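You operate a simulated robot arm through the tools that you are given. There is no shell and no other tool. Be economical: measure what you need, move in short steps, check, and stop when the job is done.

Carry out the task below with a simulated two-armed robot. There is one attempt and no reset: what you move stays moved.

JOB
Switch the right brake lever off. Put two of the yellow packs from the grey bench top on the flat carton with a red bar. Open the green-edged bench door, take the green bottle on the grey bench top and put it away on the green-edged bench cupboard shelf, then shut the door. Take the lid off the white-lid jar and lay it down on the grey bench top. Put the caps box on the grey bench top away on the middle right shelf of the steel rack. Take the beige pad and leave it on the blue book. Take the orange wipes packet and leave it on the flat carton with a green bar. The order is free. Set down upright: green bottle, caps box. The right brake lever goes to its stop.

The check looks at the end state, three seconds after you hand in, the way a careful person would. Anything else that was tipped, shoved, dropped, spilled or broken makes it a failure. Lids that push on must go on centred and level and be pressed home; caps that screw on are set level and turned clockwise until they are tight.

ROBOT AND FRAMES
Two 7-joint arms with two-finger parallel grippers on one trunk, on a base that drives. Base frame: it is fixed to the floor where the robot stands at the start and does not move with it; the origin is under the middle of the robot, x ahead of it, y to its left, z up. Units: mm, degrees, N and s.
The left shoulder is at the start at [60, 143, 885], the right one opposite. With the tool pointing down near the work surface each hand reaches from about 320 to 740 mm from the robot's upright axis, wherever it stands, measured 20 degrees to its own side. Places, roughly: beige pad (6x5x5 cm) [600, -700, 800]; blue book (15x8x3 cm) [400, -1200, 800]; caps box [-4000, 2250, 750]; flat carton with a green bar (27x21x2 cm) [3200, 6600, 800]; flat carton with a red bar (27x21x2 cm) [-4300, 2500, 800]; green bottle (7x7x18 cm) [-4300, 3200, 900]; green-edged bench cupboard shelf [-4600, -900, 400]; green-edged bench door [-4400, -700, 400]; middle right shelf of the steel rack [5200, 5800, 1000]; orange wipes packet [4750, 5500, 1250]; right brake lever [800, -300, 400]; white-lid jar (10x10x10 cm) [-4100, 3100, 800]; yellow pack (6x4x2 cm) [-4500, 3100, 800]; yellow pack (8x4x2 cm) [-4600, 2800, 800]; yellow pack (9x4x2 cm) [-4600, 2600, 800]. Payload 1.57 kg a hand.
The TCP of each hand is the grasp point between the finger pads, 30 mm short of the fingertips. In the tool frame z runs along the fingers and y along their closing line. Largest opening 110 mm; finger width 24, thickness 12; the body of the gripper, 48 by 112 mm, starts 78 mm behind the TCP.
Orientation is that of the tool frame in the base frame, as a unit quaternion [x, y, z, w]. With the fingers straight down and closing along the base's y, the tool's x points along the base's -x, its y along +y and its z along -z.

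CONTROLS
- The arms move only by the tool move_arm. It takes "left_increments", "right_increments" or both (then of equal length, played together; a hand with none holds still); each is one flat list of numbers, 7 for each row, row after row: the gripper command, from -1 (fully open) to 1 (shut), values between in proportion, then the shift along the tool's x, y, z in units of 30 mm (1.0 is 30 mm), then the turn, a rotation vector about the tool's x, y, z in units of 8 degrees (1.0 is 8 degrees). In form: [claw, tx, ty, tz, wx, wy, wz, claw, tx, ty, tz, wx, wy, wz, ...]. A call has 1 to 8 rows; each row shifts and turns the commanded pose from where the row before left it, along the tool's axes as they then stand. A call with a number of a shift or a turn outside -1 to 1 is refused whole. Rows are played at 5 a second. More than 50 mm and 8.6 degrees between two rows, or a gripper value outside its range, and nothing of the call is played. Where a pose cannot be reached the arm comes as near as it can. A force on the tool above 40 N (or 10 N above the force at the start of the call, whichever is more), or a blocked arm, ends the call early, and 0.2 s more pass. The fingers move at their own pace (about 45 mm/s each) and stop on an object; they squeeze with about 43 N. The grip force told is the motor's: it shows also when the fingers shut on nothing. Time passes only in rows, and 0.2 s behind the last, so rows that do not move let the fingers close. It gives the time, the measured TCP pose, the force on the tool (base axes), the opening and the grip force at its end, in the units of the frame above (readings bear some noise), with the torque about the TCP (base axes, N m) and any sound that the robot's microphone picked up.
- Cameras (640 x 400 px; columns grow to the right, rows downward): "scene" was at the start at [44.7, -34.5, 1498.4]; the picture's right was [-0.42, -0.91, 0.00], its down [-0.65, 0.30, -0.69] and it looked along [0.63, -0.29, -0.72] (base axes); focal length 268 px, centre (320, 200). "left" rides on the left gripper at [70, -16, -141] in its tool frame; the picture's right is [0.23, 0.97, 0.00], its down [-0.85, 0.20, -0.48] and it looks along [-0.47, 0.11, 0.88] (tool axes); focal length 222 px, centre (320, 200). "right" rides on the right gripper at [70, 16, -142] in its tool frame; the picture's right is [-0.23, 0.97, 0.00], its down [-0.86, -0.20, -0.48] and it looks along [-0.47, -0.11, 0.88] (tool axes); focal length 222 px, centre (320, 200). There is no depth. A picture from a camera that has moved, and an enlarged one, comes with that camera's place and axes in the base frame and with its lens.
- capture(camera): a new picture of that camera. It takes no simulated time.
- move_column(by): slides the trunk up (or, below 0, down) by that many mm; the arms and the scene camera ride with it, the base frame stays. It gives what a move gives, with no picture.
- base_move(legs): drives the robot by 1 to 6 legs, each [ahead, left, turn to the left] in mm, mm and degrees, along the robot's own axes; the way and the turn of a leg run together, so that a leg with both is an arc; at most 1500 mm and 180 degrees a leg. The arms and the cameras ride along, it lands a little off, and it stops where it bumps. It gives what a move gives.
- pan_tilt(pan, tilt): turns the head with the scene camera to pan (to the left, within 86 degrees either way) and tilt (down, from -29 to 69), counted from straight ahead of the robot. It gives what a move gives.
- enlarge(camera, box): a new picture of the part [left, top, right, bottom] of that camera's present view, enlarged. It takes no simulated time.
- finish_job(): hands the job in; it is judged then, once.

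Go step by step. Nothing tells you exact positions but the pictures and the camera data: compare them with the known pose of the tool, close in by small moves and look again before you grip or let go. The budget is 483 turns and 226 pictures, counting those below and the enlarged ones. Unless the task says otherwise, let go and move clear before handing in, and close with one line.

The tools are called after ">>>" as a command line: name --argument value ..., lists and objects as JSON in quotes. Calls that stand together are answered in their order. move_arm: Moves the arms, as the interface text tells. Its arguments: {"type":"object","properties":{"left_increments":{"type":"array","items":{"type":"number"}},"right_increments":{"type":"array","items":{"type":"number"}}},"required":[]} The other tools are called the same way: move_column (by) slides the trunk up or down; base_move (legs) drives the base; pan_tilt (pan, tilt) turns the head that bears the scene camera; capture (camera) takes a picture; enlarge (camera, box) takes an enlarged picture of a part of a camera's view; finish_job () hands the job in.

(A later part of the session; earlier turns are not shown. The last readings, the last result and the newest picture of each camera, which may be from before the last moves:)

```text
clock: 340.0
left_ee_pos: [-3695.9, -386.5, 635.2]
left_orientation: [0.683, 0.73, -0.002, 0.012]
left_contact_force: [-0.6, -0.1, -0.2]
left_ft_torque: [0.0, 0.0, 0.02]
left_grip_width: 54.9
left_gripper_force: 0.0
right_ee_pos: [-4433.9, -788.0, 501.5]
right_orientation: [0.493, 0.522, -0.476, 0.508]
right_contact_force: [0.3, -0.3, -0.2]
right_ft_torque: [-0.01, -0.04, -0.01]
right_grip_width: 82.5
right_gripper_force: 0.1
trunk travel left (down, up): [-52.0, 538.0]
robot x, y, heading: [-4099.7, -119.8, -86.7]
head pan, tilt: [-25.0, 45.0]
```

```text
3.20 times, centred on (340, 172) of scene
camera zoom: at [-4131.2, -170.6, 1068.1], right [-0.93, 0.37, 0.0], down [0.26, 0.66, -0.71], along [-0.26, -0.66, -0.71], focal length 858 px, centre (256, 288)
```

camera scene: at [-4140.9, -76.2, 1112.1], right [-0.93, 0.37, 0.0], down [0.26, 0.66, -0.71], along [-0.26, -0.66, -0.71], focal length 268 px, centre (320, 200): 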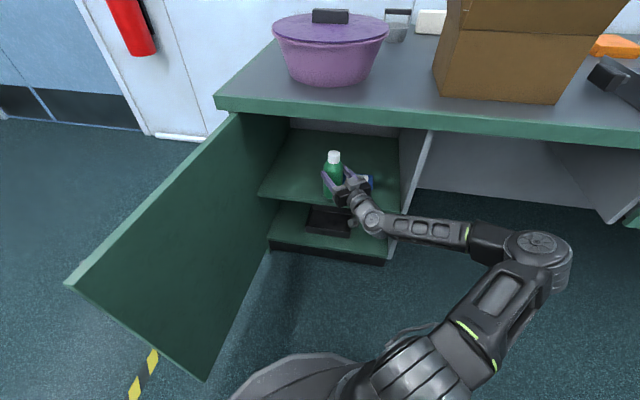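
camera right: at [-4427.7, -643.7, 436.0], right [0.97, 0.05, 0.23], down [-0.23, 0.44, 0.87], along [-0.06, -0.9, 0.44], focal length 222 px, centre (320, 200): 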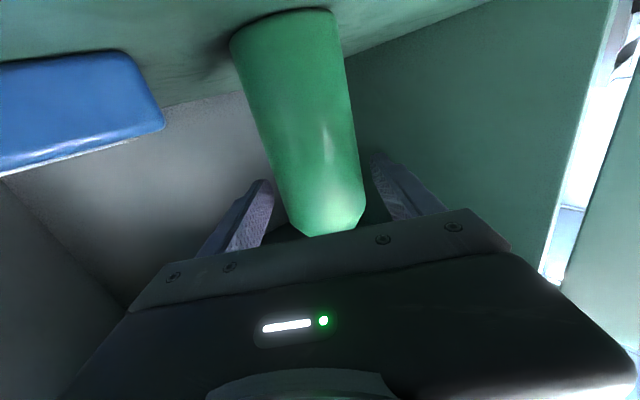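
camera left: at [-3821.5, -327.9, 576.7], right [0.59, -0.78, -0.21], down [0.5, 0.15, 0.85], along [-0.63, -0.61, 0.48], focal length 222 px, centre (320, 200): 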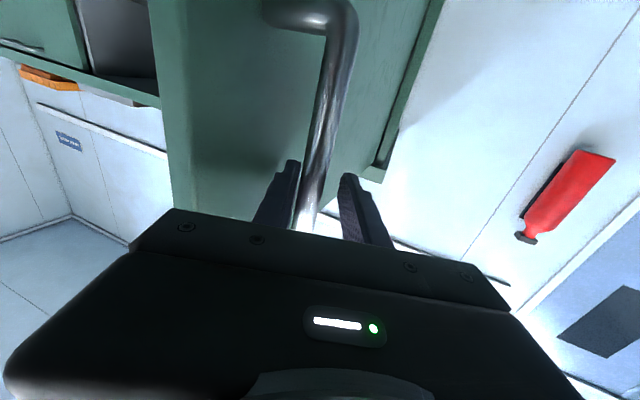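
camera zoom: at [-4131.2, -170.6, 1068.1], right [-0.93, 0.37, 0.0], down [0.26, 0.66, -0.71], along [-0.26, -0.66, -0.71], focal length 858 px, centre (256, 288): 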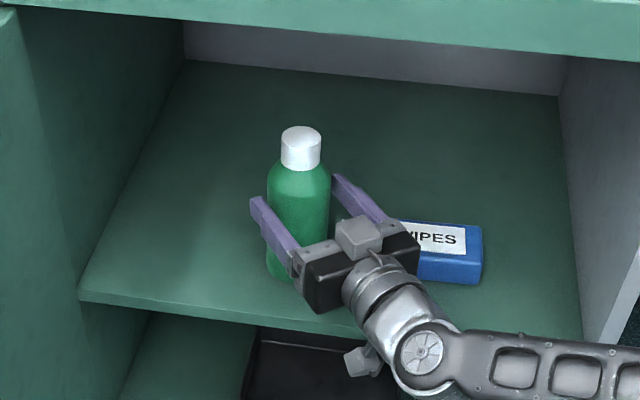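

Bottle stands free. Back straight out.

>>> base_move --legs '[[-330, 0, 0]]'

>>> capture --camera "scene"

```text
clock: 342.2
left_ee_pos: [-3714.8, -52.5, 636.1]
left_orientation: [0.683, 0.731, -0.001, 0.012]
left_contact_force: [0.2, 0.2, -1.0]
left_ft_torque: [-0.03, 0.01, 0.03]
left_grip_width: 55.1
left_gripper_force: 0.1
right_ee_pos: [-4453.7, -455.6, 501.7]
right_orientation: [0.492, 0.522, -0.477, 0.508]
right_contact_force: [-0.4, 0.3, 0.1]
right_ft_torque: [0.02, -0.03, -0.01]
right_grip_width: 82.6
right_gripper_force: 0.0
trunk travel left (down, up): [-52.0, 538.0]
robot x, y, heading: [-4121.0, 213.6, -86.4]
head pan, tilt: [-25.0, 45.0]
```

```text
101 pictures are left
camera scene: at [-4151.4, 162.7, 1068.1], right [-0.93, 0.37, 0.0], down [0.26, 0.66, -0.71], along [-0.26, -0.66, -0.71], focal length 268 px, centre (320, 200)
```

scene: 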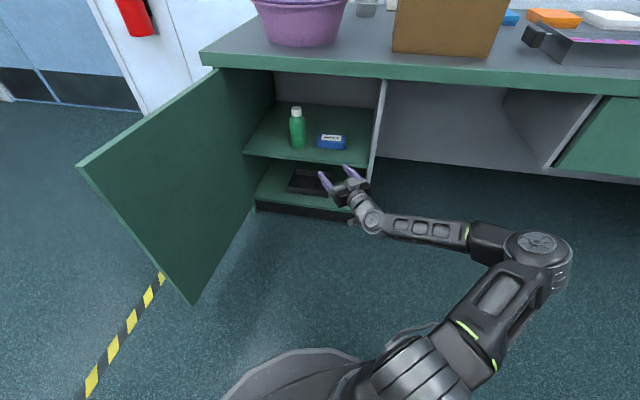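

The bottle stands upright on the shelf. To shut the door I'll push its outer face with the closed right fist (z≈500, below the handle), coming from the door's outer side.

>>> base_move --legs '[[-272, 239, 0], [0, 0, -83.6], [-820, 246, 0], [202, 1143, 0]]'

>>> move_arm --right_increments '[1, 0, 0, 0, 0, 0, 0, 1, 0, 0, 0, 0, 0, 0, 1, 0, 0, 0, 0, 0, 0, 1, 0, 0, 0, 0, 0, 0]'

>>> capture --camera "scene"

```text
clock: 357.8
left_ee_pos: [-3303.8, -1192.6, 635.2]
left_orientation: [0.997, 0.074, -0.008, 0.007]
left_contact_force: [0.3, -1.7, 0.5]
left_ft_torque: [-0.01, 0.01, -0.01]
left_grip_width: 55.1
left_gripper_force: 0.0
right_ee_pos: [-3763.1, -489.3, 502.2]
right_orientation: [0.716, 0.05, -0.695, 0.05]
right_contact_force: [0.8, 0.5, 0.2]
right_ft_torque: [0.01, -0.04, 0.0]
right_grip_width: 82.6
right_gripper_force: 0.1
trunk travel left (down, up): [-52.0, 538.0]
robot x, y, heading: [-3075.9, -769.2, -171.8]
head pan, tilt: [-25.0, 45.0]
```

```text
clock: 358.8
left_ee_pos: [-3304.2, -1192.2, 636.4]
left_orientation: [0.997, 0.073, -0.009, 0.007]
left_contact_force: [0.2, 0.2, -0.2]
left_ft_torque: [0.0, 0.02, -0.02]
left_grip_width: 55.1
left_gripper_force: 0.0
right_ee_pos: [-3763.1, -489.3, 501.3]
right_orientation: [0.716, 0.05, -0.695, 0.05]
right_contact_force: [-0.5, 0.6, -0.9]
right_ft_torque: [0.02, 0.02, 0.0]
right_grip_width: 0.0
right_gripper_force: 3.4
trunk travel left (down, up): [-52.0, 538.0]
robot x, y, heading: [-3078.8, -768.1, -171.9]
head pan, tilt: [-25.0, 45.0]
```

```text
100 pictures are left
camera scene: at [-3121.3, -740.1, 1068.1], right [0.29, 0.96, 0.0], down [0.68, -0.21, -0.71], along [-0.68, 0.21, -0.71], focal length 268 px, centre (320, 200)
```

scene: 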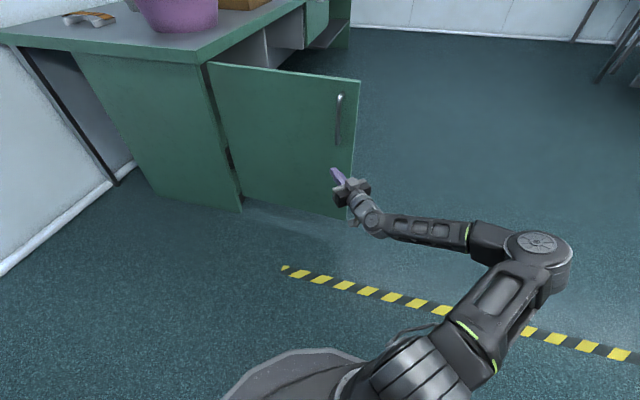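

Fist is ~150 mm from the door's outer face. Push west.

>>> base_move --legs '[[300, -40, 0]]'

>>> base_move --legs '[[200, -30, 0]]'

>>> capture --camera "scene"

```text
clock: 360.8
left_ee_pos: [-3599.8, -1194.5, 636.2]
left_orientation: [0.997, 0.076, -0.009, 0.008]
left_contact_force: [-0.5, 0.3, 0.3]
left_ft_torque: [0.01, 0.0, 0.0]
left_grip_width: 54.7
left_gripper_force: 0.0
right_ee_pos: [-4062.1, -491.8, 501.9]
right_orientation: [0.716, 0.051, -0.694, 0.051]
right_contact_force: [1.2, 0.9, 0.2]
right_ft_torque: [-0.03, 0.01, -0.04]
right_grip_width: 0.2
right_gripper_force: 21.2
trunk travel left (down, up): [-52.0, 538.0]
robot x, y, heading: [-3375.8, -769.4, -171.7]
head pan, tilt: [-25.0, 45.0]
```

```text
clock: 362.4
left_ee_pos: [-3802.2, -1194.5, 635.5]
left_orientation: [0.997, 0.076, -0.008, 0.008]
left_contact_force: [0.2, 0.2, 0.2]
left_ft_torque: [-0.03, 0.02, 0.0]
left_grip_width: 55.2
left_gripper_force: 0.0
right_ee_pos: [-4266.9, -493.0, 501.5]
right_orientation: [0.716, 0.051, -0.695, 0.051]
right_contact_force: [-0.1, 0.8, -0.1]
right_ft_torque: [0.04, -0.03, 0.03]
right_grip_width: 0.3
right_gripper_force: 21.4
trunk travel left (down, up): [-52.0, 538.0]
robot x, y, heading: [-3576.2, -771.3, -171.6]
head pan, tilt: [-25.0, 45.0]
```

```text
99 pictures are left
camera scene: at [-3623.3, -740.7, 1068.1], right [0.29, 0.96, 0.0], down [0.68, -0.2, -0.71], along [-0.68, 0.2, -0.71], focal length 268 px, centre (320, 200)
```

scene: 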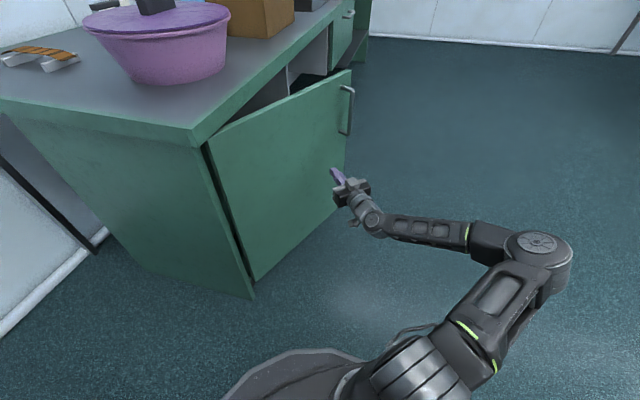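

Door ~40° from closed. I orbit the base around the fist to face the door more squarely.

>>> base_move --legs '[[-20, 0, 0], [-33, -59, 5], [-33, -59, 5], [-33, -59, 5], [-33, -59, 5], [-33, -59, 5]]'

>>> base_move --legs '[[-33, -59, 5], [-33, -59, 5]]'

>>> capture --camera "scene"

```text
clock: 366.2
left_ee_pos: [-3532.9, -915.5, 636.7]
left_orientation: [0.956, 0.293, -0.007, 0.01]
left_contact_force: [0.0, 0.2, 0.1]
left_ft_torque: [0.0, -0.02, 0.02]
left_grip_width: 54.8
left_gripper_force: 0.0
right_ee_pos: [-4250.9, -479.2, 502.2]
right_orientation: [0.687, 0.206, -0.667, 0.202]
right_contact_force: [0.7, -0.3, 0.8]
right_ft_torque: [0.04, 0.0, 0.02]
right_grip_width: 0.0
right_gripper_force: 21.0
trunk travel left (down, up): [-52.0, 538.0]
robot x, y, heading: [-3507.0, -437.0, -146.3]
head pan, tilt: [-25.0, 45.0]
```

```text
clock: 367.8
left_ee_pos: [-3471.9, -779.3, 637.1]
left_orientation: [0.927, 0.374, -0.006, 0.01]
left_contact_force: [-0.8, -0.3, -0.1]
left_ft_torque: [0.0, -0.04, 0.04]
left_grip_width: 55.1
left_gripper_force: 0.0
right_ee_pos: [-4254.2, -473.6, 502.4]
right_orientation: [0.666, 0.266, -0.647, 0.26]
right_contact_force: [-0.1, -0.1, 0.3]
right_ft_torque: [0.0, 0.01, -0.01]
right_grip_width: 0.1
right_gripper_force: 21.4
trunk travel left (down, up): [-52.0, 538.0]
robot x, y, heading: [-3531.5, -303.3, -136.4]
head pan, tilt: [-25.0, 45.0]
```

```text
98 pictures are left
camera scene: at [-3585.2, -306.2, 1068.1], right [-0.32, 0.95, 0.0], down [0.67, 0.23, -0.71], along [-0.67, -0.22, -0.71], focal length 268 px, centre (320, 200)
```

scene: 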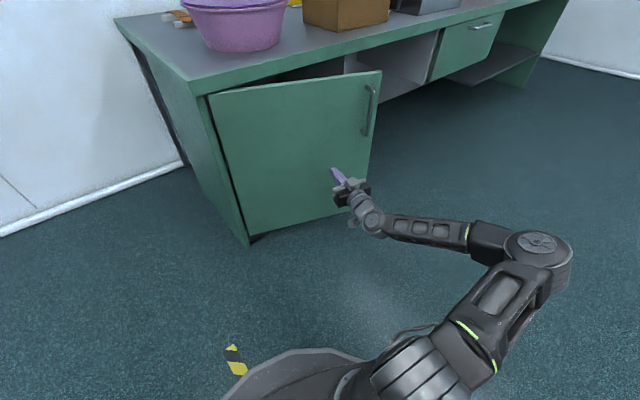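

Push diagonally to close.

>>> base_move --legs '[[125, -45, 0], [110, -38, 0]]'

>>> base_move --legs '[[30, -5, 0]]'

>>> capture --camera "scene"

```text
clock: 369.9
left_ee_pos: [-3697.7, -880.3, 637.0]
left_orientation: [0.927, 0.375, -0.006, 0.011]
left_contact_force: [0.0, 0.4, 0.5]
left_ft_torque: [0.02, -0.01, 0.0]
left_grip_width: 55.2
left_gripper_force: 0.0
right_ee_pos: [-4479.4, -575.7, 502.6]
right_orientation: [0.666, 0.267, -0.646, 0.26]
right_contact_force: [0.7, 1.0, -0.1]
right_ft_torque: [0.0, 0.0, 0.0]
right_grip_width: 0.0
right_gripper_force: 21.1
trunk travel left (down, up): [-52.0, 538.0]
robot x, y, heading: [-3758.5, -400.0, -136.4]
head pan, tilt: [-25.0, 45.0]
```

```text
clock: 370.8
left_ee_pos: [-3719.5, -895.8, 636.9]
left_orientation: [0.928, 0.373, -0.006, 0.011]
left_contact_force: [-0.2, 1.3, 0.7]
left_ft_torque: [0.02, -0.01, -0.02]
left_grip_width: 55.0
left_gripper_force: 0.0
right_ee_pos: [-4499.2, -588.9, 501.2]
right_orientation: [0.666, 0.267, -0.646, 0.26]
right_contact_force: [6.3, 4.6, 3.0]
right_ft_torque: [-0.18, 0.1, 0.11]
right_grip_width: 0.0
right_gripper_force: 21.0
trunk travel left (down, up): [-52.0, 538.0]
robot x, y, heading: [-3782.1, -413.0, -136.4]
head pan, tilt: [-25.0, 45.0]
stopped in leg 1: the force on the tool passed its limit at 86 N (the readings are from after the stop); the commanded pose is now the measured one
```

```text
97 pictures are left
camera scene: at [-3833.0, -422.0, 1068.1], right [-0.32, 0.95, 0.0], down [0.67, 0.22, -0.71], along [-0.67, -0.22, -0.71], focal length 268 px, centre (320, 200)
```

scene: 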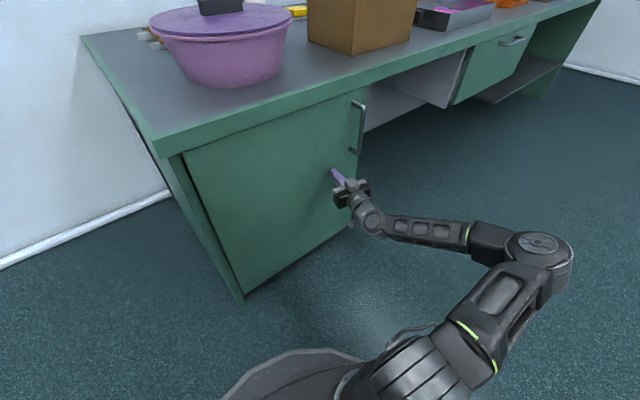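

Hard stop: door shut. Back away and check.

>>> base_move --legs '[[-350, -250, 0], [0, 0, 12]]'

>>> pan_tilt --pan 0 --tilt 35

>>> capture --camera "scene"

```text
clock: 374.2
left_ee_pos: [-3538.1, -451.8, 636.7]
left_orientation: [0.884, 0.467, -0.005, 0.01]
left_contact_force: [-0.7, -0.7, -0.1]
left_ft_torque: [-0.01, 0.01, 0.01]
left_grip_width: 55.0
left_gripper_force: 0.1
right_ee_pos: [-4362.3, -311.7, 501.1]
right_orientation: [0.635, 0.334, -0.615, 0.325]
right_contact_force: [-0.4, 0.6, -0.9]
right_ft_torque: [-0.03, 0.02, -0.02]
right_grip_width: 0.1
right_gripper_force: 21.6
trunk travel left (down, up): [-52.0, 538.0]
robot x, y, heading: [-3693.9, 7.0, -124.6]
head pan, tilt: [-25.0, 45.0]
```

```text
clock: 375.1
left_ee_pos: [-3539.5, -451.2, 635.8]
left_orientation: [0.884, 0.467, -0.005, 0.011]
left_contact_force: [-0.2, -0.4, 0.1]
left_ft_torque: [0.04, -0.01, 0.0]
left_grip_width: 54.9
left_gripper_force: 0.0
right_ee_pos: [-4363.3, -311.5, 500.4]
right_orientation: [0.635, 0.335, -0.615, 0.326]
right_contact_force: [-0.4, -0.2, 0.4]
right_ft_torque: [0.03, 0.04, 0.02]
right_grip_width: 0.0
right_gripper_force: 21.7
trunk travel left (down, up): [-52.0, 538.0]
robot x, y, heading: [-3691.8, 2.4, -124.5]
head pan, tilt: [0.0, 35.0]
```

```text
96 pictures are left
camera scene: at [-3726.5, -43.5, 1082.9], right [-0.82, 0.57, 0.0], down [0.33, 0.47, -0.82], along [-0.47, -0.67, -0.57], focal length 268 px, centre (320, 200)
```

scene: 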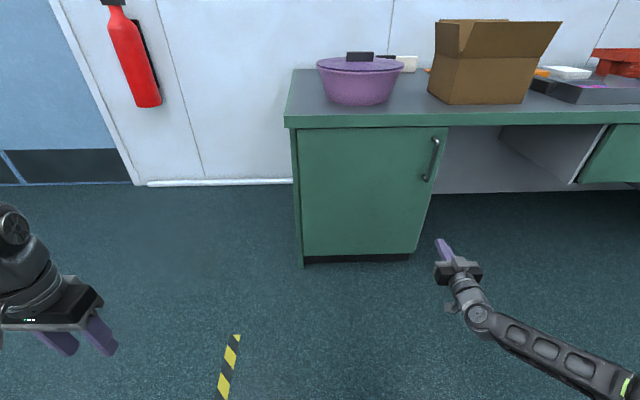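

Door is shut, bottle inside. Next the caps box: I pitch the right hand 24° down, open it, raise the trunk, and drive to the grey bench's front end to approach along the box's long axis.

>>> move_arm --right_increments '[-1, 0, 0, 0, 0, 1, 0, -1, 0, 0, 0, 0, 1, 0, -1, 0, 0, 0, 0, 1, 0]'

>>> move_column --by 370

>>> base_move --legs '[[0, 0, -88.9], [319, -678, 0], [319, -678, 0]]'

>>> pan_tilt --pan -25 --tilt 45

>>> capture --camera "scene"

>>> capture --camera "right"

```text
clock: 375.9
left_ee_pos: [-3538.1, -450.7, 636.8]
left_orientation: [0.884, 0.467, -0.006, 0.011]
left_contact_force: [0.4, -0.2, 0.7]
left_ft_torque: [0.0, -0.02, -0.02]
left_grip_width: 55.0
left_gripper_force: 0.1
right_ee_pos: [-4363.1, -310.8, 500.9]
right_orientation: [0.75, 0.396, -0.469, 0.249]
right_contact_force: [0.0, -0.1, 0.9]
right_ft_torque: [-0.04, -0.02, 0.05]
right_grip_width: 67.8
right_gripper_force: 0.0
trunk travel left (down, up): [-52.0, 538.0]
robot x, y, heading: [-3693.5, 5.1, -125.2]
head pan, tilt: [0.0, 35.0]
```

```text
clock: 379.5
left_ee_pos: [-3538.1, -451.6, 1005.6]
left_orientation: [0.884, 0.467, -0.005, 0.01]
left_contact_force: [-0.9, 0.1, -0.4]
left_ft_torque: [-0.01, 0.0, 0.02]
left_grip_width: 54.6
left_gripper_force: 0.0
right_ee_pos: [-4363.5, -310.8, 870.5]
right_orientation: [0.75, 0.395, -0.469, 0.248]
right_contact_force: [-0.3, 0.2, -0.3]
right_ft_torque: [-0.02, -0.02, -0.02]
right_grip_width: 110.1
right_gripper_force: 0.0
trunk travel left (down, up): [-422.0, 168.0]
robot x, y, heading: [-3695.8, 4.0, -124.5]
head pan, tilt: [0.0, 35.0]
```

```text
clock: 391.1
left_ee_pos: [-3921.4, 1332.2, 1006.8]
left_orientation: [0.958, -0.287, -0.012, 0.003]
left_contact_force: [0.0, 0.7, -0.6]
left_ft_torque: [-0.01, -0.02, 0.02]
left_grip_width: 55.2
left_gripper_force: 0.0
right_ee_pos: [-3794.6, 2160.4, 870.2]
right_orientation: [0.811, -0.243, -0.509, -0.152]
right_contact_force: [0.5, 0.6, -0.1]
right_ft_torque: [0.01, -0.03, 0.03]
right_grip_width: 110.1
right_gripper_force: 0.0
trunk travel left (down, up): [-422.0, 168.0]
robot x, y, heading: [-3468.2, 1495.6, 146.4]
head pan, tilt: [0.0, 35.0]
```

```text
clock: 392.0
left_ee_pos: [-3922.3, 1332.6, 1006.8]
left_orientation: [0.958, -0.287, -0.011, 0.004]
left_contact_force: [0.3, 0.9, 0.1]
left_ft_torque: [0.01, 0.0, 0.01]
left_grip_width: 54.9
left_gripper_force: 0.0
right_ee_pos: [-3795.3, 2159.4, 869.7]
right_orientation: [0.811, -0.244, -0.509, -0.152]
right_contact_force: [-0.8, 0.6, -0.7]
right_ft_torque: [0.0, -0.01, 0.0]
right_grip_width: 109.9
right_gripper_force: 0.0
trunk travel left (down, up): [-422.0, 168.0]
robot x, y, heading: [-3468.5, 1496.2, 146.4]
head pan, tilt: [-25.0, 45.0]
```

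```text
95 pictures are left
camera scene: at [-3483.2, 1549.2, 1438.2], right [0.85, 0.52, 0.0], down [0.37, -0.6, -0.71], along [-0.37, 0.6, -0.71], focal length 268 px, centre (320, 200)
```

scene: 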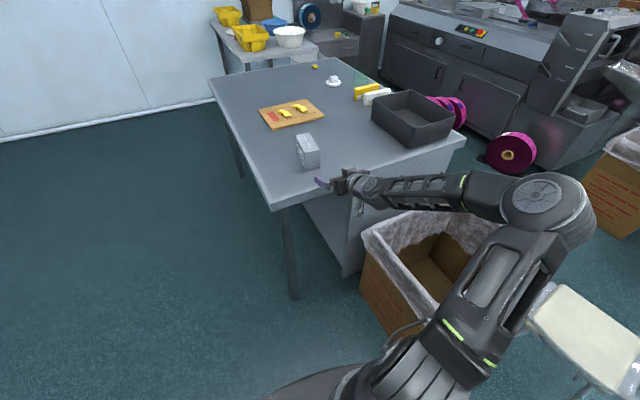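

```text
94 pictures are left
camera right: at [-3673.1, 2059.7, 869.6], right [-0.62, -0.76, 0.21], down [0.16, 0.14, 0.98], along [-0.77, 0.64, 0.04], focal length 222 px, centre (320, 200)
```

right: 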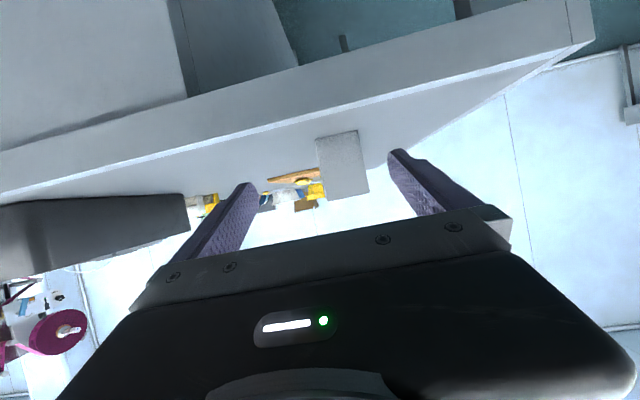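

>>> enlarge --camera "scene" --box '[260, 110, 380, 210]'

```text
4.00 times, centred on (320, 160) of scene
camera zoom: at [-3483.2, 1549.2, 1438.2], right [0.85, 0.52, 0.0], down [0.37, -0.6, -0.71], along [-0.37, 0.6, -0.71], focal length 1073 px, centre (320, 360)
```

zoom: 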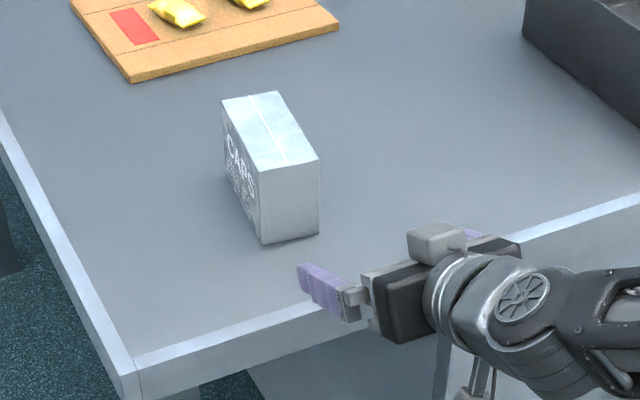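

The box is 123×55×82 mm, long axis heading ≈139°, centre ≈[-3971, 2253]. I turn to match and pre-align 150 mm short.

>>> base_move --legs '[[88, 120, 0], [0, 0, -7.4]]'

>>> move_column --by -22

>>> enlarge --camera "scene" --box '[260, 110, 380, 210]'

>>> capture --camera "right"

```text
clock: 393.9
left_ee_pos: [-4078.8, 1341.4, 1005.2]
left_orientation: [0.937, -0.349, -0.011, 0.003]
left_contact_force: [0.4, 0.4, -0.5]
left_ft_torque: [-0.01, 0.01, 0.04]
left_grip_width: 54.8
left_gripper_force: 0.1
right_ee_pos: [-3845.4, 2145.5, 869.8]
right_orientation: [0.794, -0.296, -0.498, -0.184]
right_contact_force: [0.3, -0.8, 0.3]
right_ft_torque: [-0.03, 0.02, 0.0]
right_grip_width: 110.0
right_gripper_force: 0.2
trunk travel left (down, up): [-422.0, 168.0]
robot x, y, heading: [-3609.1, 1445.6, 138.8]
head pan, tilt: [-25.0, 45.0]
```

```text
clock: 394.6
left_ee_pos: [-4078.8, 1341.9, 983.3]
left_orientation: [0.937, -0.349, -0.011, 0.003]
left_contact_force: [0.1, 0.4, -0.7]
left_ft_torque: [0.0, 0.01, -0.01]
left_grip_width: 55.2
left_gripper_force: 0.0
right_ee_pos: [-3846.5, 2146.7, 848.8]
right_orientation: [0.793, -0.296, -0.499, -0.186]
right_contact_force: [0.2, 0.0, 0.4]
right_ft_torque: [0.01, 0.0, 0.0]
right_grip_width: 109.7
right_gripper_force: 0.2
trunk travel left (down, up): [-400.0, 190.0]
robot x, y, heading: [-3605.0, 1448.1, 138.7]
head pan, tilt: [-25.0, 45.0]
```

```text
4.00 times, centred on (320, 160) of scene
camera zoom: at [-3616.3, 1499.7, 1416.1], right [0.91, 0.4, 0.0], down [0.29, -0.65, -0.71], along [-0.29, 0.65, -0.71], focal length 1073 px, centre (320, 360)
```

zoom: 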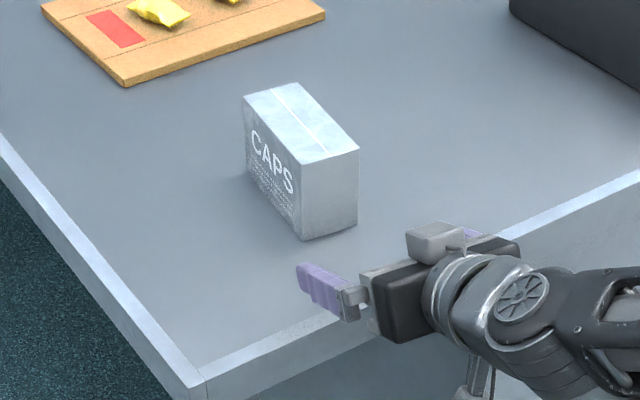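

```text
91 pictures are left
camera right: at [-3738.3, 2030.3, 847.6], right [-0.71, -0.67, 0.21], down [0.18, 0.11, 0.98], along [-0.68, 0.73, 0.04], focal length 222 px, centre (320, 200)
```

right: 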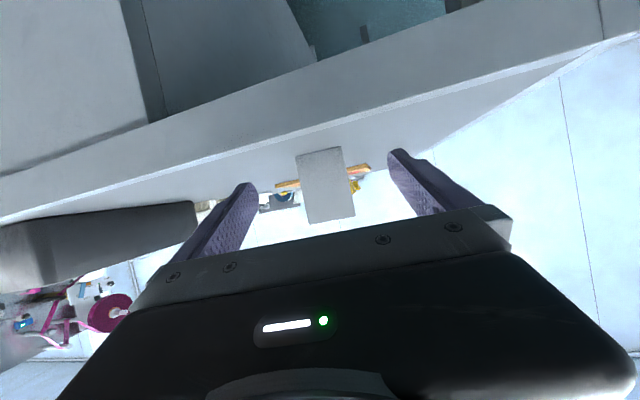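

Aligned. Advance 145 mm and grip.

>>> base_move --legs '[[145, 0, 0]]'

>>> capture --camera "right"

>>> move_arm --right_increments '[0.3, 0, 0, 0, 0, 0, 0, 0.9, 0, 0, 0, 0, 0, 0, 0.9, 0, 0, 0, 0, 0, 0, 0.9, 0, 0, 0, 0, 0, 0]'

>>> enlarge --camera "scene" --box '[260, 110, 380, 210]'

```text
clock: 395.9
left_ee_pos: [-4188.6, 1436.7, 983.7]
left_orientation: [0.937, -0.349, -0.011, 0.003]
left_contact_force: [0.0, -0.1, -0.3]
left_ft_torque: [-0.01, 0.01, 0.01]
left_grip_width: 55.0
left_gripper_force: 0.0
right_ee_pos: [-3956.6, 2242.5, 848.7]
right_orientation: [0.794, -0.296, -0.497, -0.184]
right_contact_force: [0.5, -0.1, -0.1]
right_ft_torque: [0.0, 0.0, 0.02]
right_grip_width: 110.1
right_gripper_force: 0.0
trunk travel left (down, up): [-400.0, 190.0]
robot x, y, heading: [-3720.3, 1540.3, 138.8]
head pan, tilt: [-25.0, 45.0]
```

```text
90 pictures are left
camera right: at [-3848.7, 2126.3, 847.2], right [-0.71, -0.67, 0.21], down [0.18, 0.11, 0.98], along [-0.68, 0.73, 0.04], focal length 222 px, centre (320, 200)
```

right: 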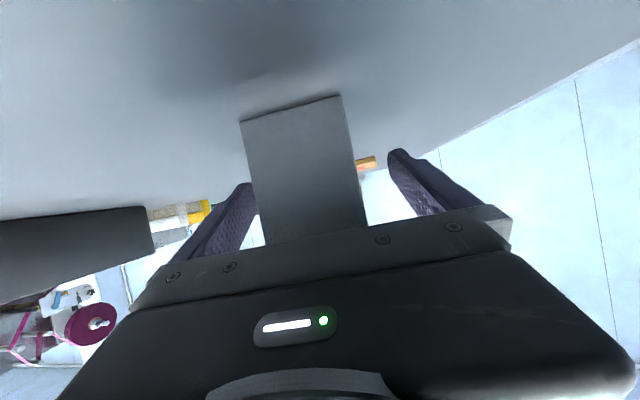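

```text
clock: 396.9
left_ee_pos: [-4188.2, 1437.0, 983.7]
left_orientation: [0.937, -0.349, -0.012, 0.004]
left_contact_force: [0.5, -0.3, 0.2]
left_ft_torque: [-0.01, -0.01, -0.03]
left_grip_width: 54.9
left_gripper_force: 0.1
right_ee_pos: [-3956.7, 2240.9, 848.5]
right_orientation: [0.793, -0.296, -0.499, -0.185]
right_contact_force: [-0.1, 0.3, 0.5]
right_ft_torque: [0.04, -0.1, 0.01]
right_grip_width: 58.1
right_gripper_force: 20.4
trunk travel left (down, up): [-400.0, 190.0]
robot x, y, heading: [-3718.4, 1540.3, 138.8]
head pan, tilt: [-25.0, 45.0]
```

```text
4.00 times, centred on (320, 160) of scene
camera zoom: at [-3726.0, 1595.5, 1416.2], right [0.91, 0.4, 0.0], down [0.29, -0.65, -0.71], along [-0.29, 0.65, -0.71], focal length 1073 px, centre (320, 360)
```

zoom: 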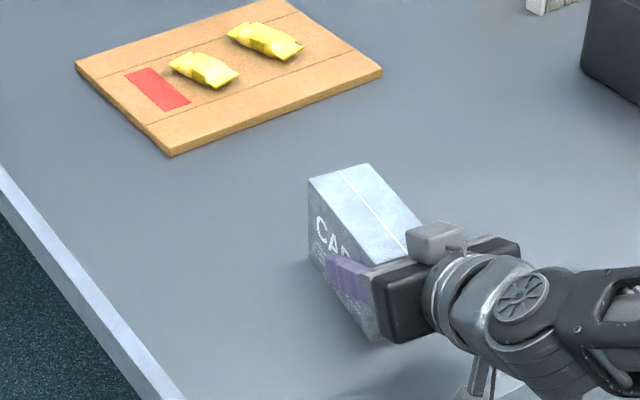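

Gripped at 58 mm. I lift the box with the trunk, back off, turn, and start the drive toward the rack by the aisle near my starting place.

>>> move_column --by 110

>>> base_move --legs '[[-220, 0, 0]]'

>>> capture --camera "scene"

```text
clock: 398.4
left_ee_pos: [-4188.2, 1436.7, 1094.3]
left_orientation: [0.937, -0.349, -0.012, 0.003]
left_contact_force: [-0.9, -0.2, -0.6]
left_ft_torque: [0.02, -0.02, -0.02]
left_grip_width: 54.8
left_gripper_force: 0.1
right_ee_pos: [-3955.6, 2241.1, 958.2]
right_orientation: [0.793, -0.296, -0.498, -0.185]
right_contact_force: [0.0, 1.0, -2.2]
right_ft_torque: [-0.01, -0.07, -0.03]
right_grip_width: 57.6
right_gripper_force: 43.1
trunk travel left (down, up): [-510.0, 80.0]
robot x, y, heading: [-3719.9, 1542.5, 139.0]
head pan, tilt: [-25.0, 45.0]
```

```text
clock: 400.0
left_ee_pos: [-4023.8, 1293.7, 1094.1]
left_orientation: [0.938, -0.347, -0.012, 0.004]
left_contact_force: [0.3, -0.4, -0.9]
left_ft_torque: [-0.02, 0.02, 0.0]
left_grip_width: 55.1
left_gripper_force: 0.0
right_ee_pos: [-3793.3, 2098.8, 958.0]
right_orientation: [0.794, -0.296, -0.498, -0.185]
right_contact_force: [0.9, -0.1, -2.0]
right_ft_torque: [-0.02, -0.04, -0.01]
right_grip_width: 57.5
right_gripper_force: 43.0
trunk travel left (down, up): [-510.0, 80.0]
robot x, y, heading: [-3556.9, 1399.7, 138.8]
head pan, tilt: [-25.0, 45.0]
```

```text
88 pictures are left
camera scene: at [-3562.4, 1452.9, 1526.2], right [0.91, 0.41, 0.0], down [0.29, -0.65, -0.71], along [-0.29, 0.65, -0.71], focal length 268 px, centre (320, 200)
```

scene: 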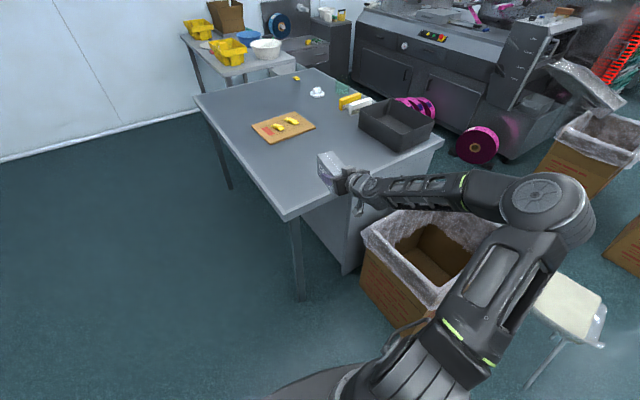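

>>> base_move --legs '[[0, 0, -82], [344, -1176, 0], [281, -874, 0], [129, -1111, 0], [522, -584, 0]]'

>>> pan_tilt --pan 0 --tilt 22

>>> capture --camera "scene"

```text
clock: 423.3
left_ee_pos: [105.9, 808.0, 1092.6]
left_orientation: [-0.464, 0.886, 0.011, 0.005]
left_contact_force: [0.7, 0.6, -0.4]
left_ft_torque: [-0.02, 0.01, 0.01]
left_grip_width: 54.9
left_gripper_force: 0.0
right_ee_pos: [931.4, 664.2, 958.4]
right_orientation: [-0.392, 0.75, 0.248, 0.471]
right_contact_force: [-0.5, -0.5, -1.2]
right_ft_torque: [-0.02, 0.06, -0.03]
right_grip_width: 57.8
right_gripper_force: 42.8
trunk travel left (down, up): [-510.0, 80.0]
robot x, y, heading: [260.9, 348.7, 55.2]
head pan, tilt: [-25.0, 45.0]
```

```text
clock: 424.2
left_ee_pos: [105.4, 807.0, 1094.4]
left_orientation: [-0.466, 0.885, 0.01, 0.005]
left_contact_force: [-0.4, -0.2, 0.0]
left_ft_torque: [0.01, 0.01, 0.02]
left_grip_width: 54.9
left_gripper_force: 0.1
right_ee_pos: [930.0, 663.1, 957.5]
right_orientation: [-0.393, 0.751, 0.247, 0.47]
right_contact_force: [0.3, 0.2, -2.3]
right_ft_torque: [-0.03, 0.01, -0.01]
right_grip_width: 57.7
right_gripper_force: 43.2
trunk travel left (down, up): [-510.0, 80.0]
robot x, y, heading: [261.3, 352.1, 55.4]
head pan, tilt: [0.0, 22.0]
```

```text
87 pictures are left
camera scene: at [298.5, 401.8, 1561.5], right [0.82, -0.57, 0.0], down [-0.22, -0.31, -0.93], along [0.53, 0.76, -0.38], focal length 268 px, centre (320, 200)
```

scene: 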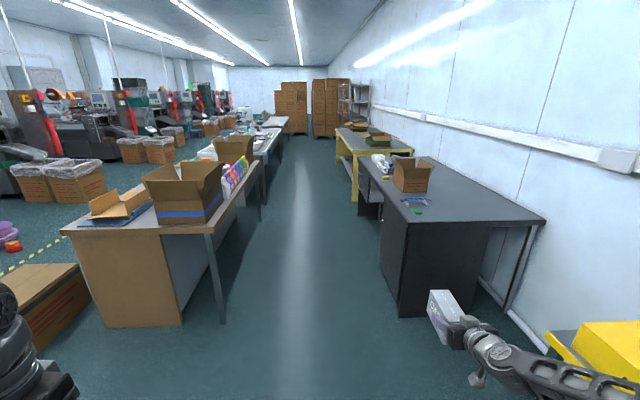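

The aisle ahead is about 1.3 m wide; I tuck both arms inward and raise the trunk before driving it.

>>> move_column --by 78

>>> move_arm --left_increments '[0, -0.4, -1, 0, 0, 0, 0, 0, -0.4, -1, 0, 0, 0, 0, 0, -0.4, -1, 0, 0, 0, 0, 0, -0.4, -1, 0, 0, 0, 0, 0, -0.4, -1, 0, 0, 0, 0, 0, -0.4, -1, 0, 0, 0, 0, 0, -0.4, -1, 0, 0, 0, 0, 0, -0.4, -1, 0, 0, 0, 0]' --right_increments '[0.9, 0, 0.7, 0, 0, 0, 0, 0.9, 0, 0.7, 0, 0, 0, 0, 0.9, 0, 0.7, 0, 0, 0, 0, 0.9, 0, 0.7, 0, 0, 0, 0, 0.9, 0, 0.7, 0, 0, 0, 0, 0.9, 0, 0.7, 0, 0, 0, 0, 0.9, 0, 0.7, 0, 0, 0, 0, 0.9, 0, 0.7, 0, 0, 0, 0]'

>>> pan_tilt --pan 0 --tilt 50

>>> capture --camera "scene"

```text
clock: 425.3
left_ee_pos: [106.2, 807.7, 1172.1]
left_orientation: [-0.465, 0.885, 0.011, 0.005]
left_contact_force: [1.0, -0.9, 0.3]
left_ft_torque: [0.02, 0.04, 0.0]
left_grip_width: 55.0
left_gripper_force: 0.0
right_ee_pos: [930.2, 663.5, 1036.8]
right_orientation: [-0.394, 0.75, 0.248, 0.47]
right_contact_force: [1.0, -0.1, -1.3]
right_ft_torque: [-0.07, 0.02, -0.03]
right_grip_width: 57.5
right_gripper_force: 43.8
trunk travel left (down, up): [-588.0, 2.0]
robot x, y, heading: [261.1, 351.6, 55.1]
head pan, tilt: [0.0, 22.0]
```

```text
clock: 427.1
left_ee_pos: [359.2, 750.7, 1170.6]
left_orientation: [-0.466, 0.885, 0.009, 0.004]
left_contact_force: [0.2, 0.3, -0.9]
left_ft_torque: [0.01, 0.01, 0.01]
left_grip_width: 54.9
left_gripper_force: 0.1
right_ee_pos: [794.3, 759.5, 1035.8]
right_orientation: [-0.394, 0.751, 0.247, 0.469]
right_contact_force: [-0.4, 0.3, -2.0]
right_ft_torque: [0.01, 0.01, 0.02]
right_grip_width: 57.8
right_gripper_force: 42.9
trunk travel left (down, up): [-588.0, 2.0]
robot x, y, heading: [261.6, 351.1, 54.8]
head pan, tilt: [0.0, 22.0]
```

```text
clock: 428.1
left_ee_pos: [358.6, 751.4, 1171.1]
left_orientation: [-0.465, 0.885, 0.01, 0.006]
left_contact_force: [0.7, 0.5, 0.3]
left_ft_torque: [-0.01, 0.04, -0.01]
left_grip_width: 54.9
left_gripper_force: 0.0
right_ee_pos: [792.7, 759.8, 1037.6]
right_orientation: [-0.393, 0.75, 0.248, 0.471]
right_contact_force: [-0.2, 0.1, -1.4]
right_ft_torque: [-0.04, 0.02, 0.0]
right_grip_width: 57.9
right_gripper_force: 42.9
trunk travel left (down, up): [-588.0, 2.0]
robot x, y, heading: [261.6, 349.8, 55.0]
head pan, tilt: [0.0, 50.0]
```

```text
86 pictures are left
camera scene: at [289.4, 388.9, 1597.3], right [0.82, -0.57, 0.0], down [-0.44, -0.63, -0.64], along [0.37, 0.53, -0.77], focal length 268 px, centre (320, 200)
```

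scene: 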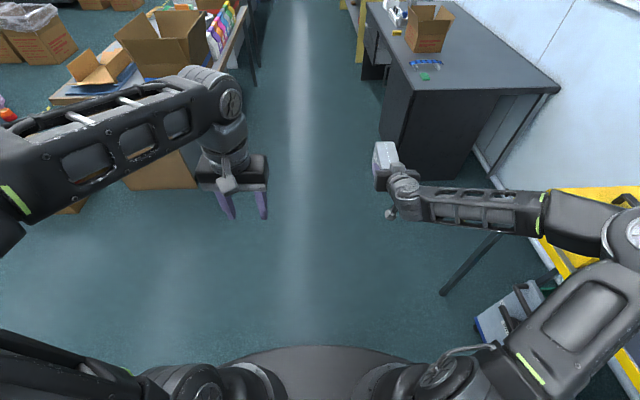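

Elbows ride high and narrow enough. I drive up the aisle in stages.

>>> base_move --legs '[[0, 20, 1.6], [1500, 0, 0], [1500, 0, 0]]'

>>> pan_tilt --pan 0 --tilt 20

>>> capture --camera "scene"

```text
clock: 443.0
left_ee_pos: [1939.9, 3320.5, 1171.1]
left_orientation: [-0.489, 0.872, 0.011, 0.006]
left_contact_force: [-0.8, -0.1, -1.2]
left_ft_torque: [0.0, -0.02, -0.01]
left_grip_width: 54.9
left_gripper_force: 0.1
right_ee_pos: [2372.5, 3352.3, 1037.3]
right_orientation: [-0.414, 0.739, 0.26, 0.463]
right_contact_force: [-0.6, -0.1, -1.7]
right_ft_torque: [-0.03, 0.05, 0.0]
right_grip_width: 57.7
right_gripper_force: 42.3
trunk travel left (down, up): [-588.0, 2.0]
robot x, y, heading: [1863.1, 2912.8, 58.2]
head pan, tilt: [0.0, 50.0]
```

```text
clock: 444.0
left_ee_pos: [1938.9, 3320.2, 1170.5]
left_orientation: [-0.489, 0.872, 0.011, 0.005]
left_contact_force: [-0.3, 0.6, 0.4]
left_ft_torque: [0.0, 0.0, -0.01]
left_grip_width: 55.0
left_gripper_force: 0.0
right_ee_pos: [2373.2, 3353.0, 1037.3]
right_orientation: [-0.413, 0.74, 0.26, 0.463]
right_contact_force: [-0.3, -0.1, -2.1]
right_ft_torque: [-0.04, 0.01, 0.0]
right_grip_width: 57.9
right_gripper_force: 43.0
trunk travel left (down, up): [-588.0, 2.0]
robot x, y, heading: [1861.0, 2912.1, 58.3]
head pan, tilt: [0.0, 20.0]
```

```text
85 pictures are left
camera scene: at [1898.8, 2968.3, 1642.7], right [0.85, -0.53, 0.0], down [-0.18, -0.29, -0.94], along [0.49, 0.8, -0.34], focal length 268 px, centre (320, 200)
```

scene: 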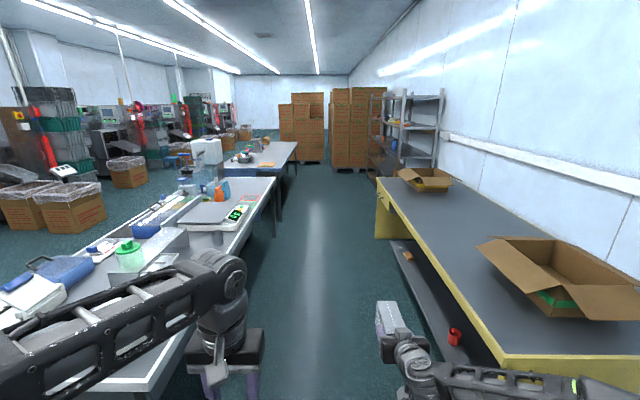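

Aisle continues; rack is ahead right. Advance another 2.3 m.

>>> base_move --legs '[[1200, 0, -1.3], [1100, 0, 0]]'

>>> capture --camera "scene"

```text
clock: 455.3
left_ee_pos: [3226.1, 5247.4, 1169.8]
left_orientation: [-0.473, 0.881, 0.011, 0.005]
left_contact_force: [1.0, -0.1, 0.2]
left_ft_torque: [0.01, 0.0, -0.01]
left_grip_width: 54.7
left_gripper_force: 0.1
right_ee_pos: [3660.3, 5263.9, 1036.8]
right_orientation: [-0.399, 0.748, 0.251, 0.468]
right_contact_force: [-0.3, 0.7, -1.3]
right_ft_torque: [-0.06, 0.02, 0.01]
right_grip_width: 57.7
right_gripper_force: 42.6
trunk travel left (down, up): [-588.0, 2.0]
robot x, y, heading: [3135.9, 4843.2, 56.2]
head pan, tilt: [0.0, 20.0]
```

```text
84 pictures are left
camera scene: at [3172.6, 4896.8, 1642.8], right [0.83, -0.56, 0.0], down [-0.19, -0.28, -0.94], along [0.52, 0.78, -0.34], focal length 268 px, centre (320, 200)
```

scene: 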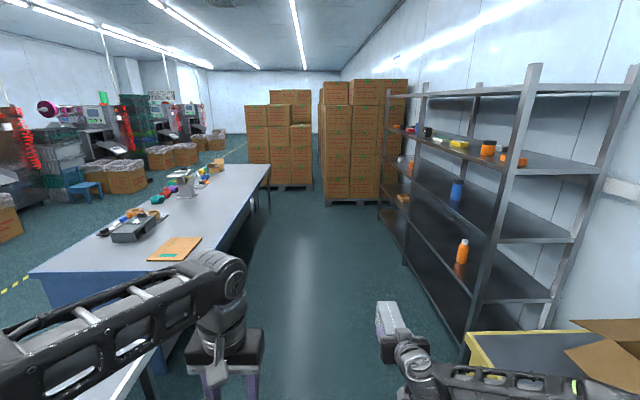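

The steel rack stands on the right with shelves; orange items on its upper shelf. I drive abreast and turn to face it.

>>> base_move --legs '[[1450, 0, 0], [0, 0, -89.5]]'

>>> pan_tilt --pan 0 --tilt 15

>>> capture --camera "scene"

```text
clock: 466.3
left_ee_pos: [4361.2, 5923.3, 1170.4]
left_orientation: [0.303, 0.953, 0.005, 0.011]
left_contact_force: [0.5, -0.4, 0.9]
left_ft_torque: [-0.03, -0.02, -0.01]
left_grip_width: 55.3
left_gripper_force: 0.0
right_ee_pos: [4363.2, 5489.3, 1036.6]
right_orientation: [0.258, 0.807, -0.161, 0.506]
right_contact_force: [0.1, 0.4, -1.5]
right_ft_torque: [0.06, 0.0, -0.01]
right_grip_width: 57.8
right_gripper_force: 42.2
trunk travel left (down, up): [-588.0, 2.0]
robot x, y, heading: [3959.7, 6030.7, -35.6]
head pan, tilt: [0.0, 20.0]
```

```text
clock: 467.0
left_ee_pos: [4361.2, 5923.3, 1171.2]
left_orientation: [0.302, 0.953, 0.004, 0.011]
left_contact_force: [0.1, 0.0, 0.6]
left_ft_torque: [-0.01, 0.02, -0.02]
left_grip_width: 55.1
left_gripper_force: 0.0
right_ee_pos: [4363.1, 5489.8, 1037.4]
right_orientation: [0.258, 0.807, -0.161, 0.506]
right_contact_force: [-0.1, -0.7, -2.1]
right_ft_torque: [0.0, 0.01, 0.02]
right_grip_width: 57.7
right_gripper_force: 42.6
trunk travel left (down, up): [-588.0, 2.0]
robot x, y, heading: [3959.0, 6029.2, -35.3]
head pan, tilt: [0.0, 15.0]
```

```text
83 pictures are left
camera scene: at [4014.9, 5988.9, 1650.9], right [-0.58, -0.81, 0.0], down [-0.21, 0.15, -0.97], along [0.79, -0.56, -0.26], focal length 268 px, centre (320, 200)
```

scene: 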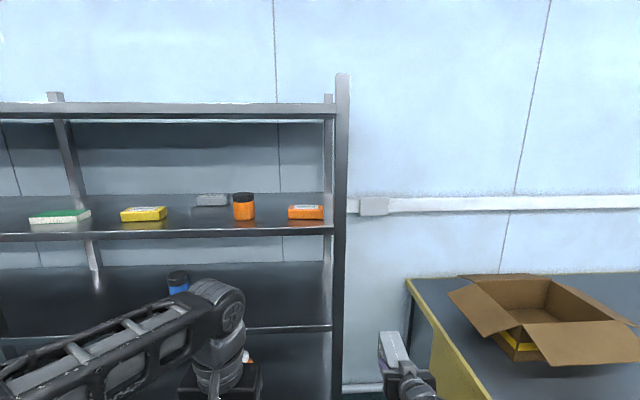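

I see the rack: wipes packet on the upper shelf at right, middle shelf below. I take a second view from lower to triangulate.

>>> enlarge --camera "scene" --box '[150, 150, 390, 350]'

>>> move_column --by -250

>>> enlarge --camera "scene" --box '[150, 80, 390, 280]'

```text
2.00 times, centred on (270, 250) of scene
camera zoom: at [4014.9, 5988.9, 1650.9], right [-0.58, -0.81, 0.0], down [-0.21, 0.15, -0.97], along [0.79, -0.56, -0.26], focal length 536 px, centre (420, 100)
```

zoom: 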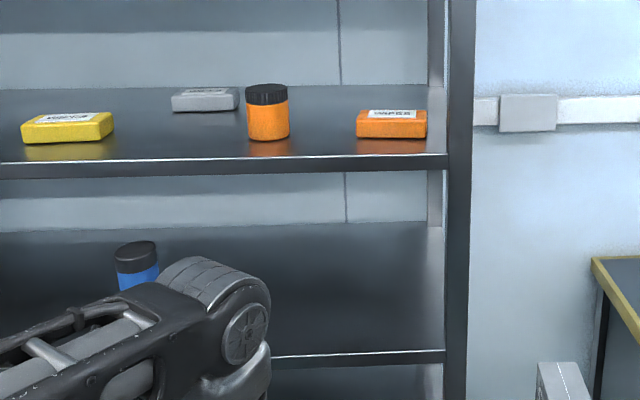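

```text
clock: 469.6
left_ee_pos: [4359.6, 5924.4, 919.2]
left_orientation: [0.304, 0.953, 0.005, 0.011]
left_contact_force: [0.6, 0.0, 0.7]
left_ft_torque: [-0.01, -0.03, -0.02]
left_grip_width: 54.9
left_gripper_force: 0.1
right_ee_pos: [4363.9, 5489.0, 786.2]
right_orientation: [0.258, 0.807, -0.161, 0.507]
right_contact_force: [0.0, -0.4, -1.9]
right_ft_torque: [0.04, 0.05, -0.02]
right_grip_width: 57.8
right_gripper_force: 43.1
trunk travel left (down, up): [-338.0, 252.0]
robot x, y, heading: [3960.6, 6024.5, -35.7]
head pan, tilt: [0.0, 15.0]
```

```text
2.00 times, centred on (270, 180) of scene
camera zoom: at [4014.8, 5989.0, 1401.0], right [-0.58, -0.81, 0.0], down [-0.21, 0.15, -0.97], along [0.79, -0.56, -0.26], focal length 536 px, centre (420, 240)
```

zoom: 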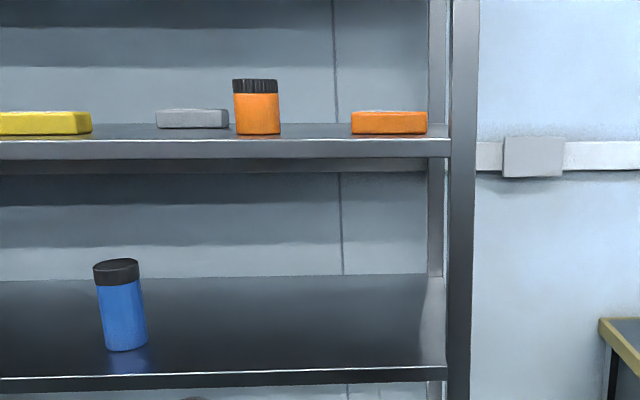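

Rack front ≈ 886 mm ahead of me; middle shelf z ≈ 955, upper shelf ≈ 1340, wipes at ≈[4772, 5511, 1343]. I raise so the box rides ~30 mm above the middle shelf, shift left 350 and approach partway.

>>> move_column --by 248

>>> base_move --legs '[[0, 350, 0], [120, 0, 0]]'

>>> pan_tilt --pan -10 --tilt 35

>>> capture --camera "scene"

>>> capture --camera "right"

```text
clock: 472.1
left_ee_pos: [4360.4, 5923.7, 1168.3]
left_orientation: [0.303, 0.953, 0.004, 0.011]
left_contact_force: [-0.4, 0.5, 0.2]
left_ft_torque: [-0.02, 0.02, -0.03]
left_grip_width: 55.0
left_gripper_force: 0.0
right_ee_pos: [4364.6, 5489.1, 1036.3]
right_orientation: [0.258, 0.807, -0.161, 0.507]
right_contact_force: [-0.8, -0.8, -1.8]
right_ft_torque: [0.03, 0.07, -0.02]
right_grip_width: 57.7
right_gripper_force: 42.4
trunk travel left (down, up): [-586.0, 4.0]
robot x, y, heading: [3959.6, 6026.9, -35.6]
head pan, tilt: [0.0, 15.0]
```

```text
clock: 475.2
left_ee_pos: [4663.4, 6135.5, 1167.7]
left_orientation: [0.306, 0.952, 0.004, 0.011]
left_contact_force: [0.2, -0.7, -0.2]
left_ft_torque: [0.05, 0.04, 0.0]
left_grip_width: 54.7
left_gripper_force: 0.1
right_ee_pos: [4663.3, 5700.6, 1034.4]
right_orientation: [0.261, 0.806, -0.163, 0.505]
right_contact_force: [0.6, -0.4, -3.3]
right_ft_torque: [0.02, 0.04, 0.02]
right_grip_width: 57.8
right_gripper_force: 43.1
trunk travel left (down, up): [-586.0, 4.0]
robot x, y, heading: [4264.2, 6239.3, -36.1]
head pan, tilt: [0.0, 15.0]
```

```text
clock: 476.1
left_ee_pos: [4663.1, 6137.9, 1168.8]
left_orientation: [0.306, 0.952, 0.003, 0.011]
left_contact_force: [0.5, -0.1, -0.4]
left_ft_torque: [-0.02, 0.0, -0.02]
left_grip_width: 55.2
left_gripper_force: 0.1
right_ee_pos: [4663.0, 5702.1, 1035.6]
right_orientation: [0.261, 0.806, -0.163, 0.506]
right_contact_force: [-0.5, -0.1, -1.7]
right_ft_torque: [0.01, 0.07, 0.02]
right_grip_width: 57.8
right_gripper_force: 42.6
trunk travel left (down, up): [-586.0, 4.0]
robot x, y, heading: [4263.2, 6242.8, -36.4]
head pan, tilt: [-10.0, 35.0]
```

```text
80 pictures are left
camera scene: at [4302.5, 6195.3, 1617.0], right [-0.72, -0.69, 0.0], down [-0.4, 0.41, -0.82], along [0.57, -0.59, -0.57], focal length 268 px, centre (320, 200)
```

scene: 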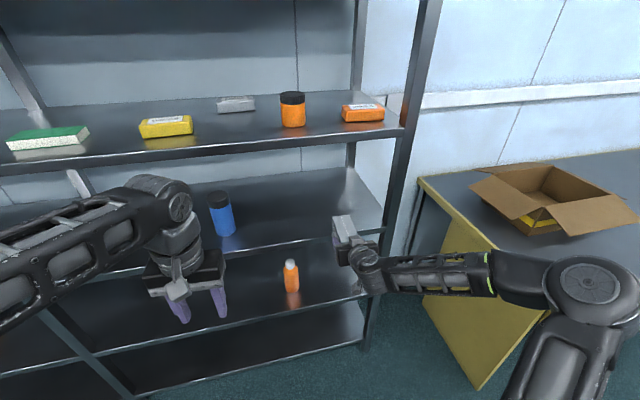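

```text
79 pictures are left
camera right: at [4543.0, 5807.0, 1034.0], right [0.65, 0.73, 0.21], down [-0.16, -0.13, 0.98], along [0.74, -0.67, 0.04], focal length 222 px, centre (320, 200)
```

right: 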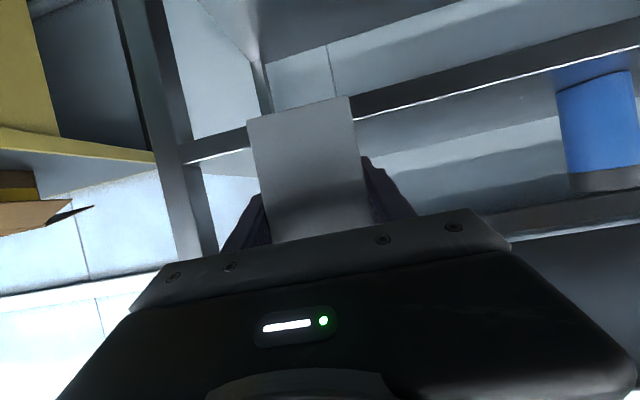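

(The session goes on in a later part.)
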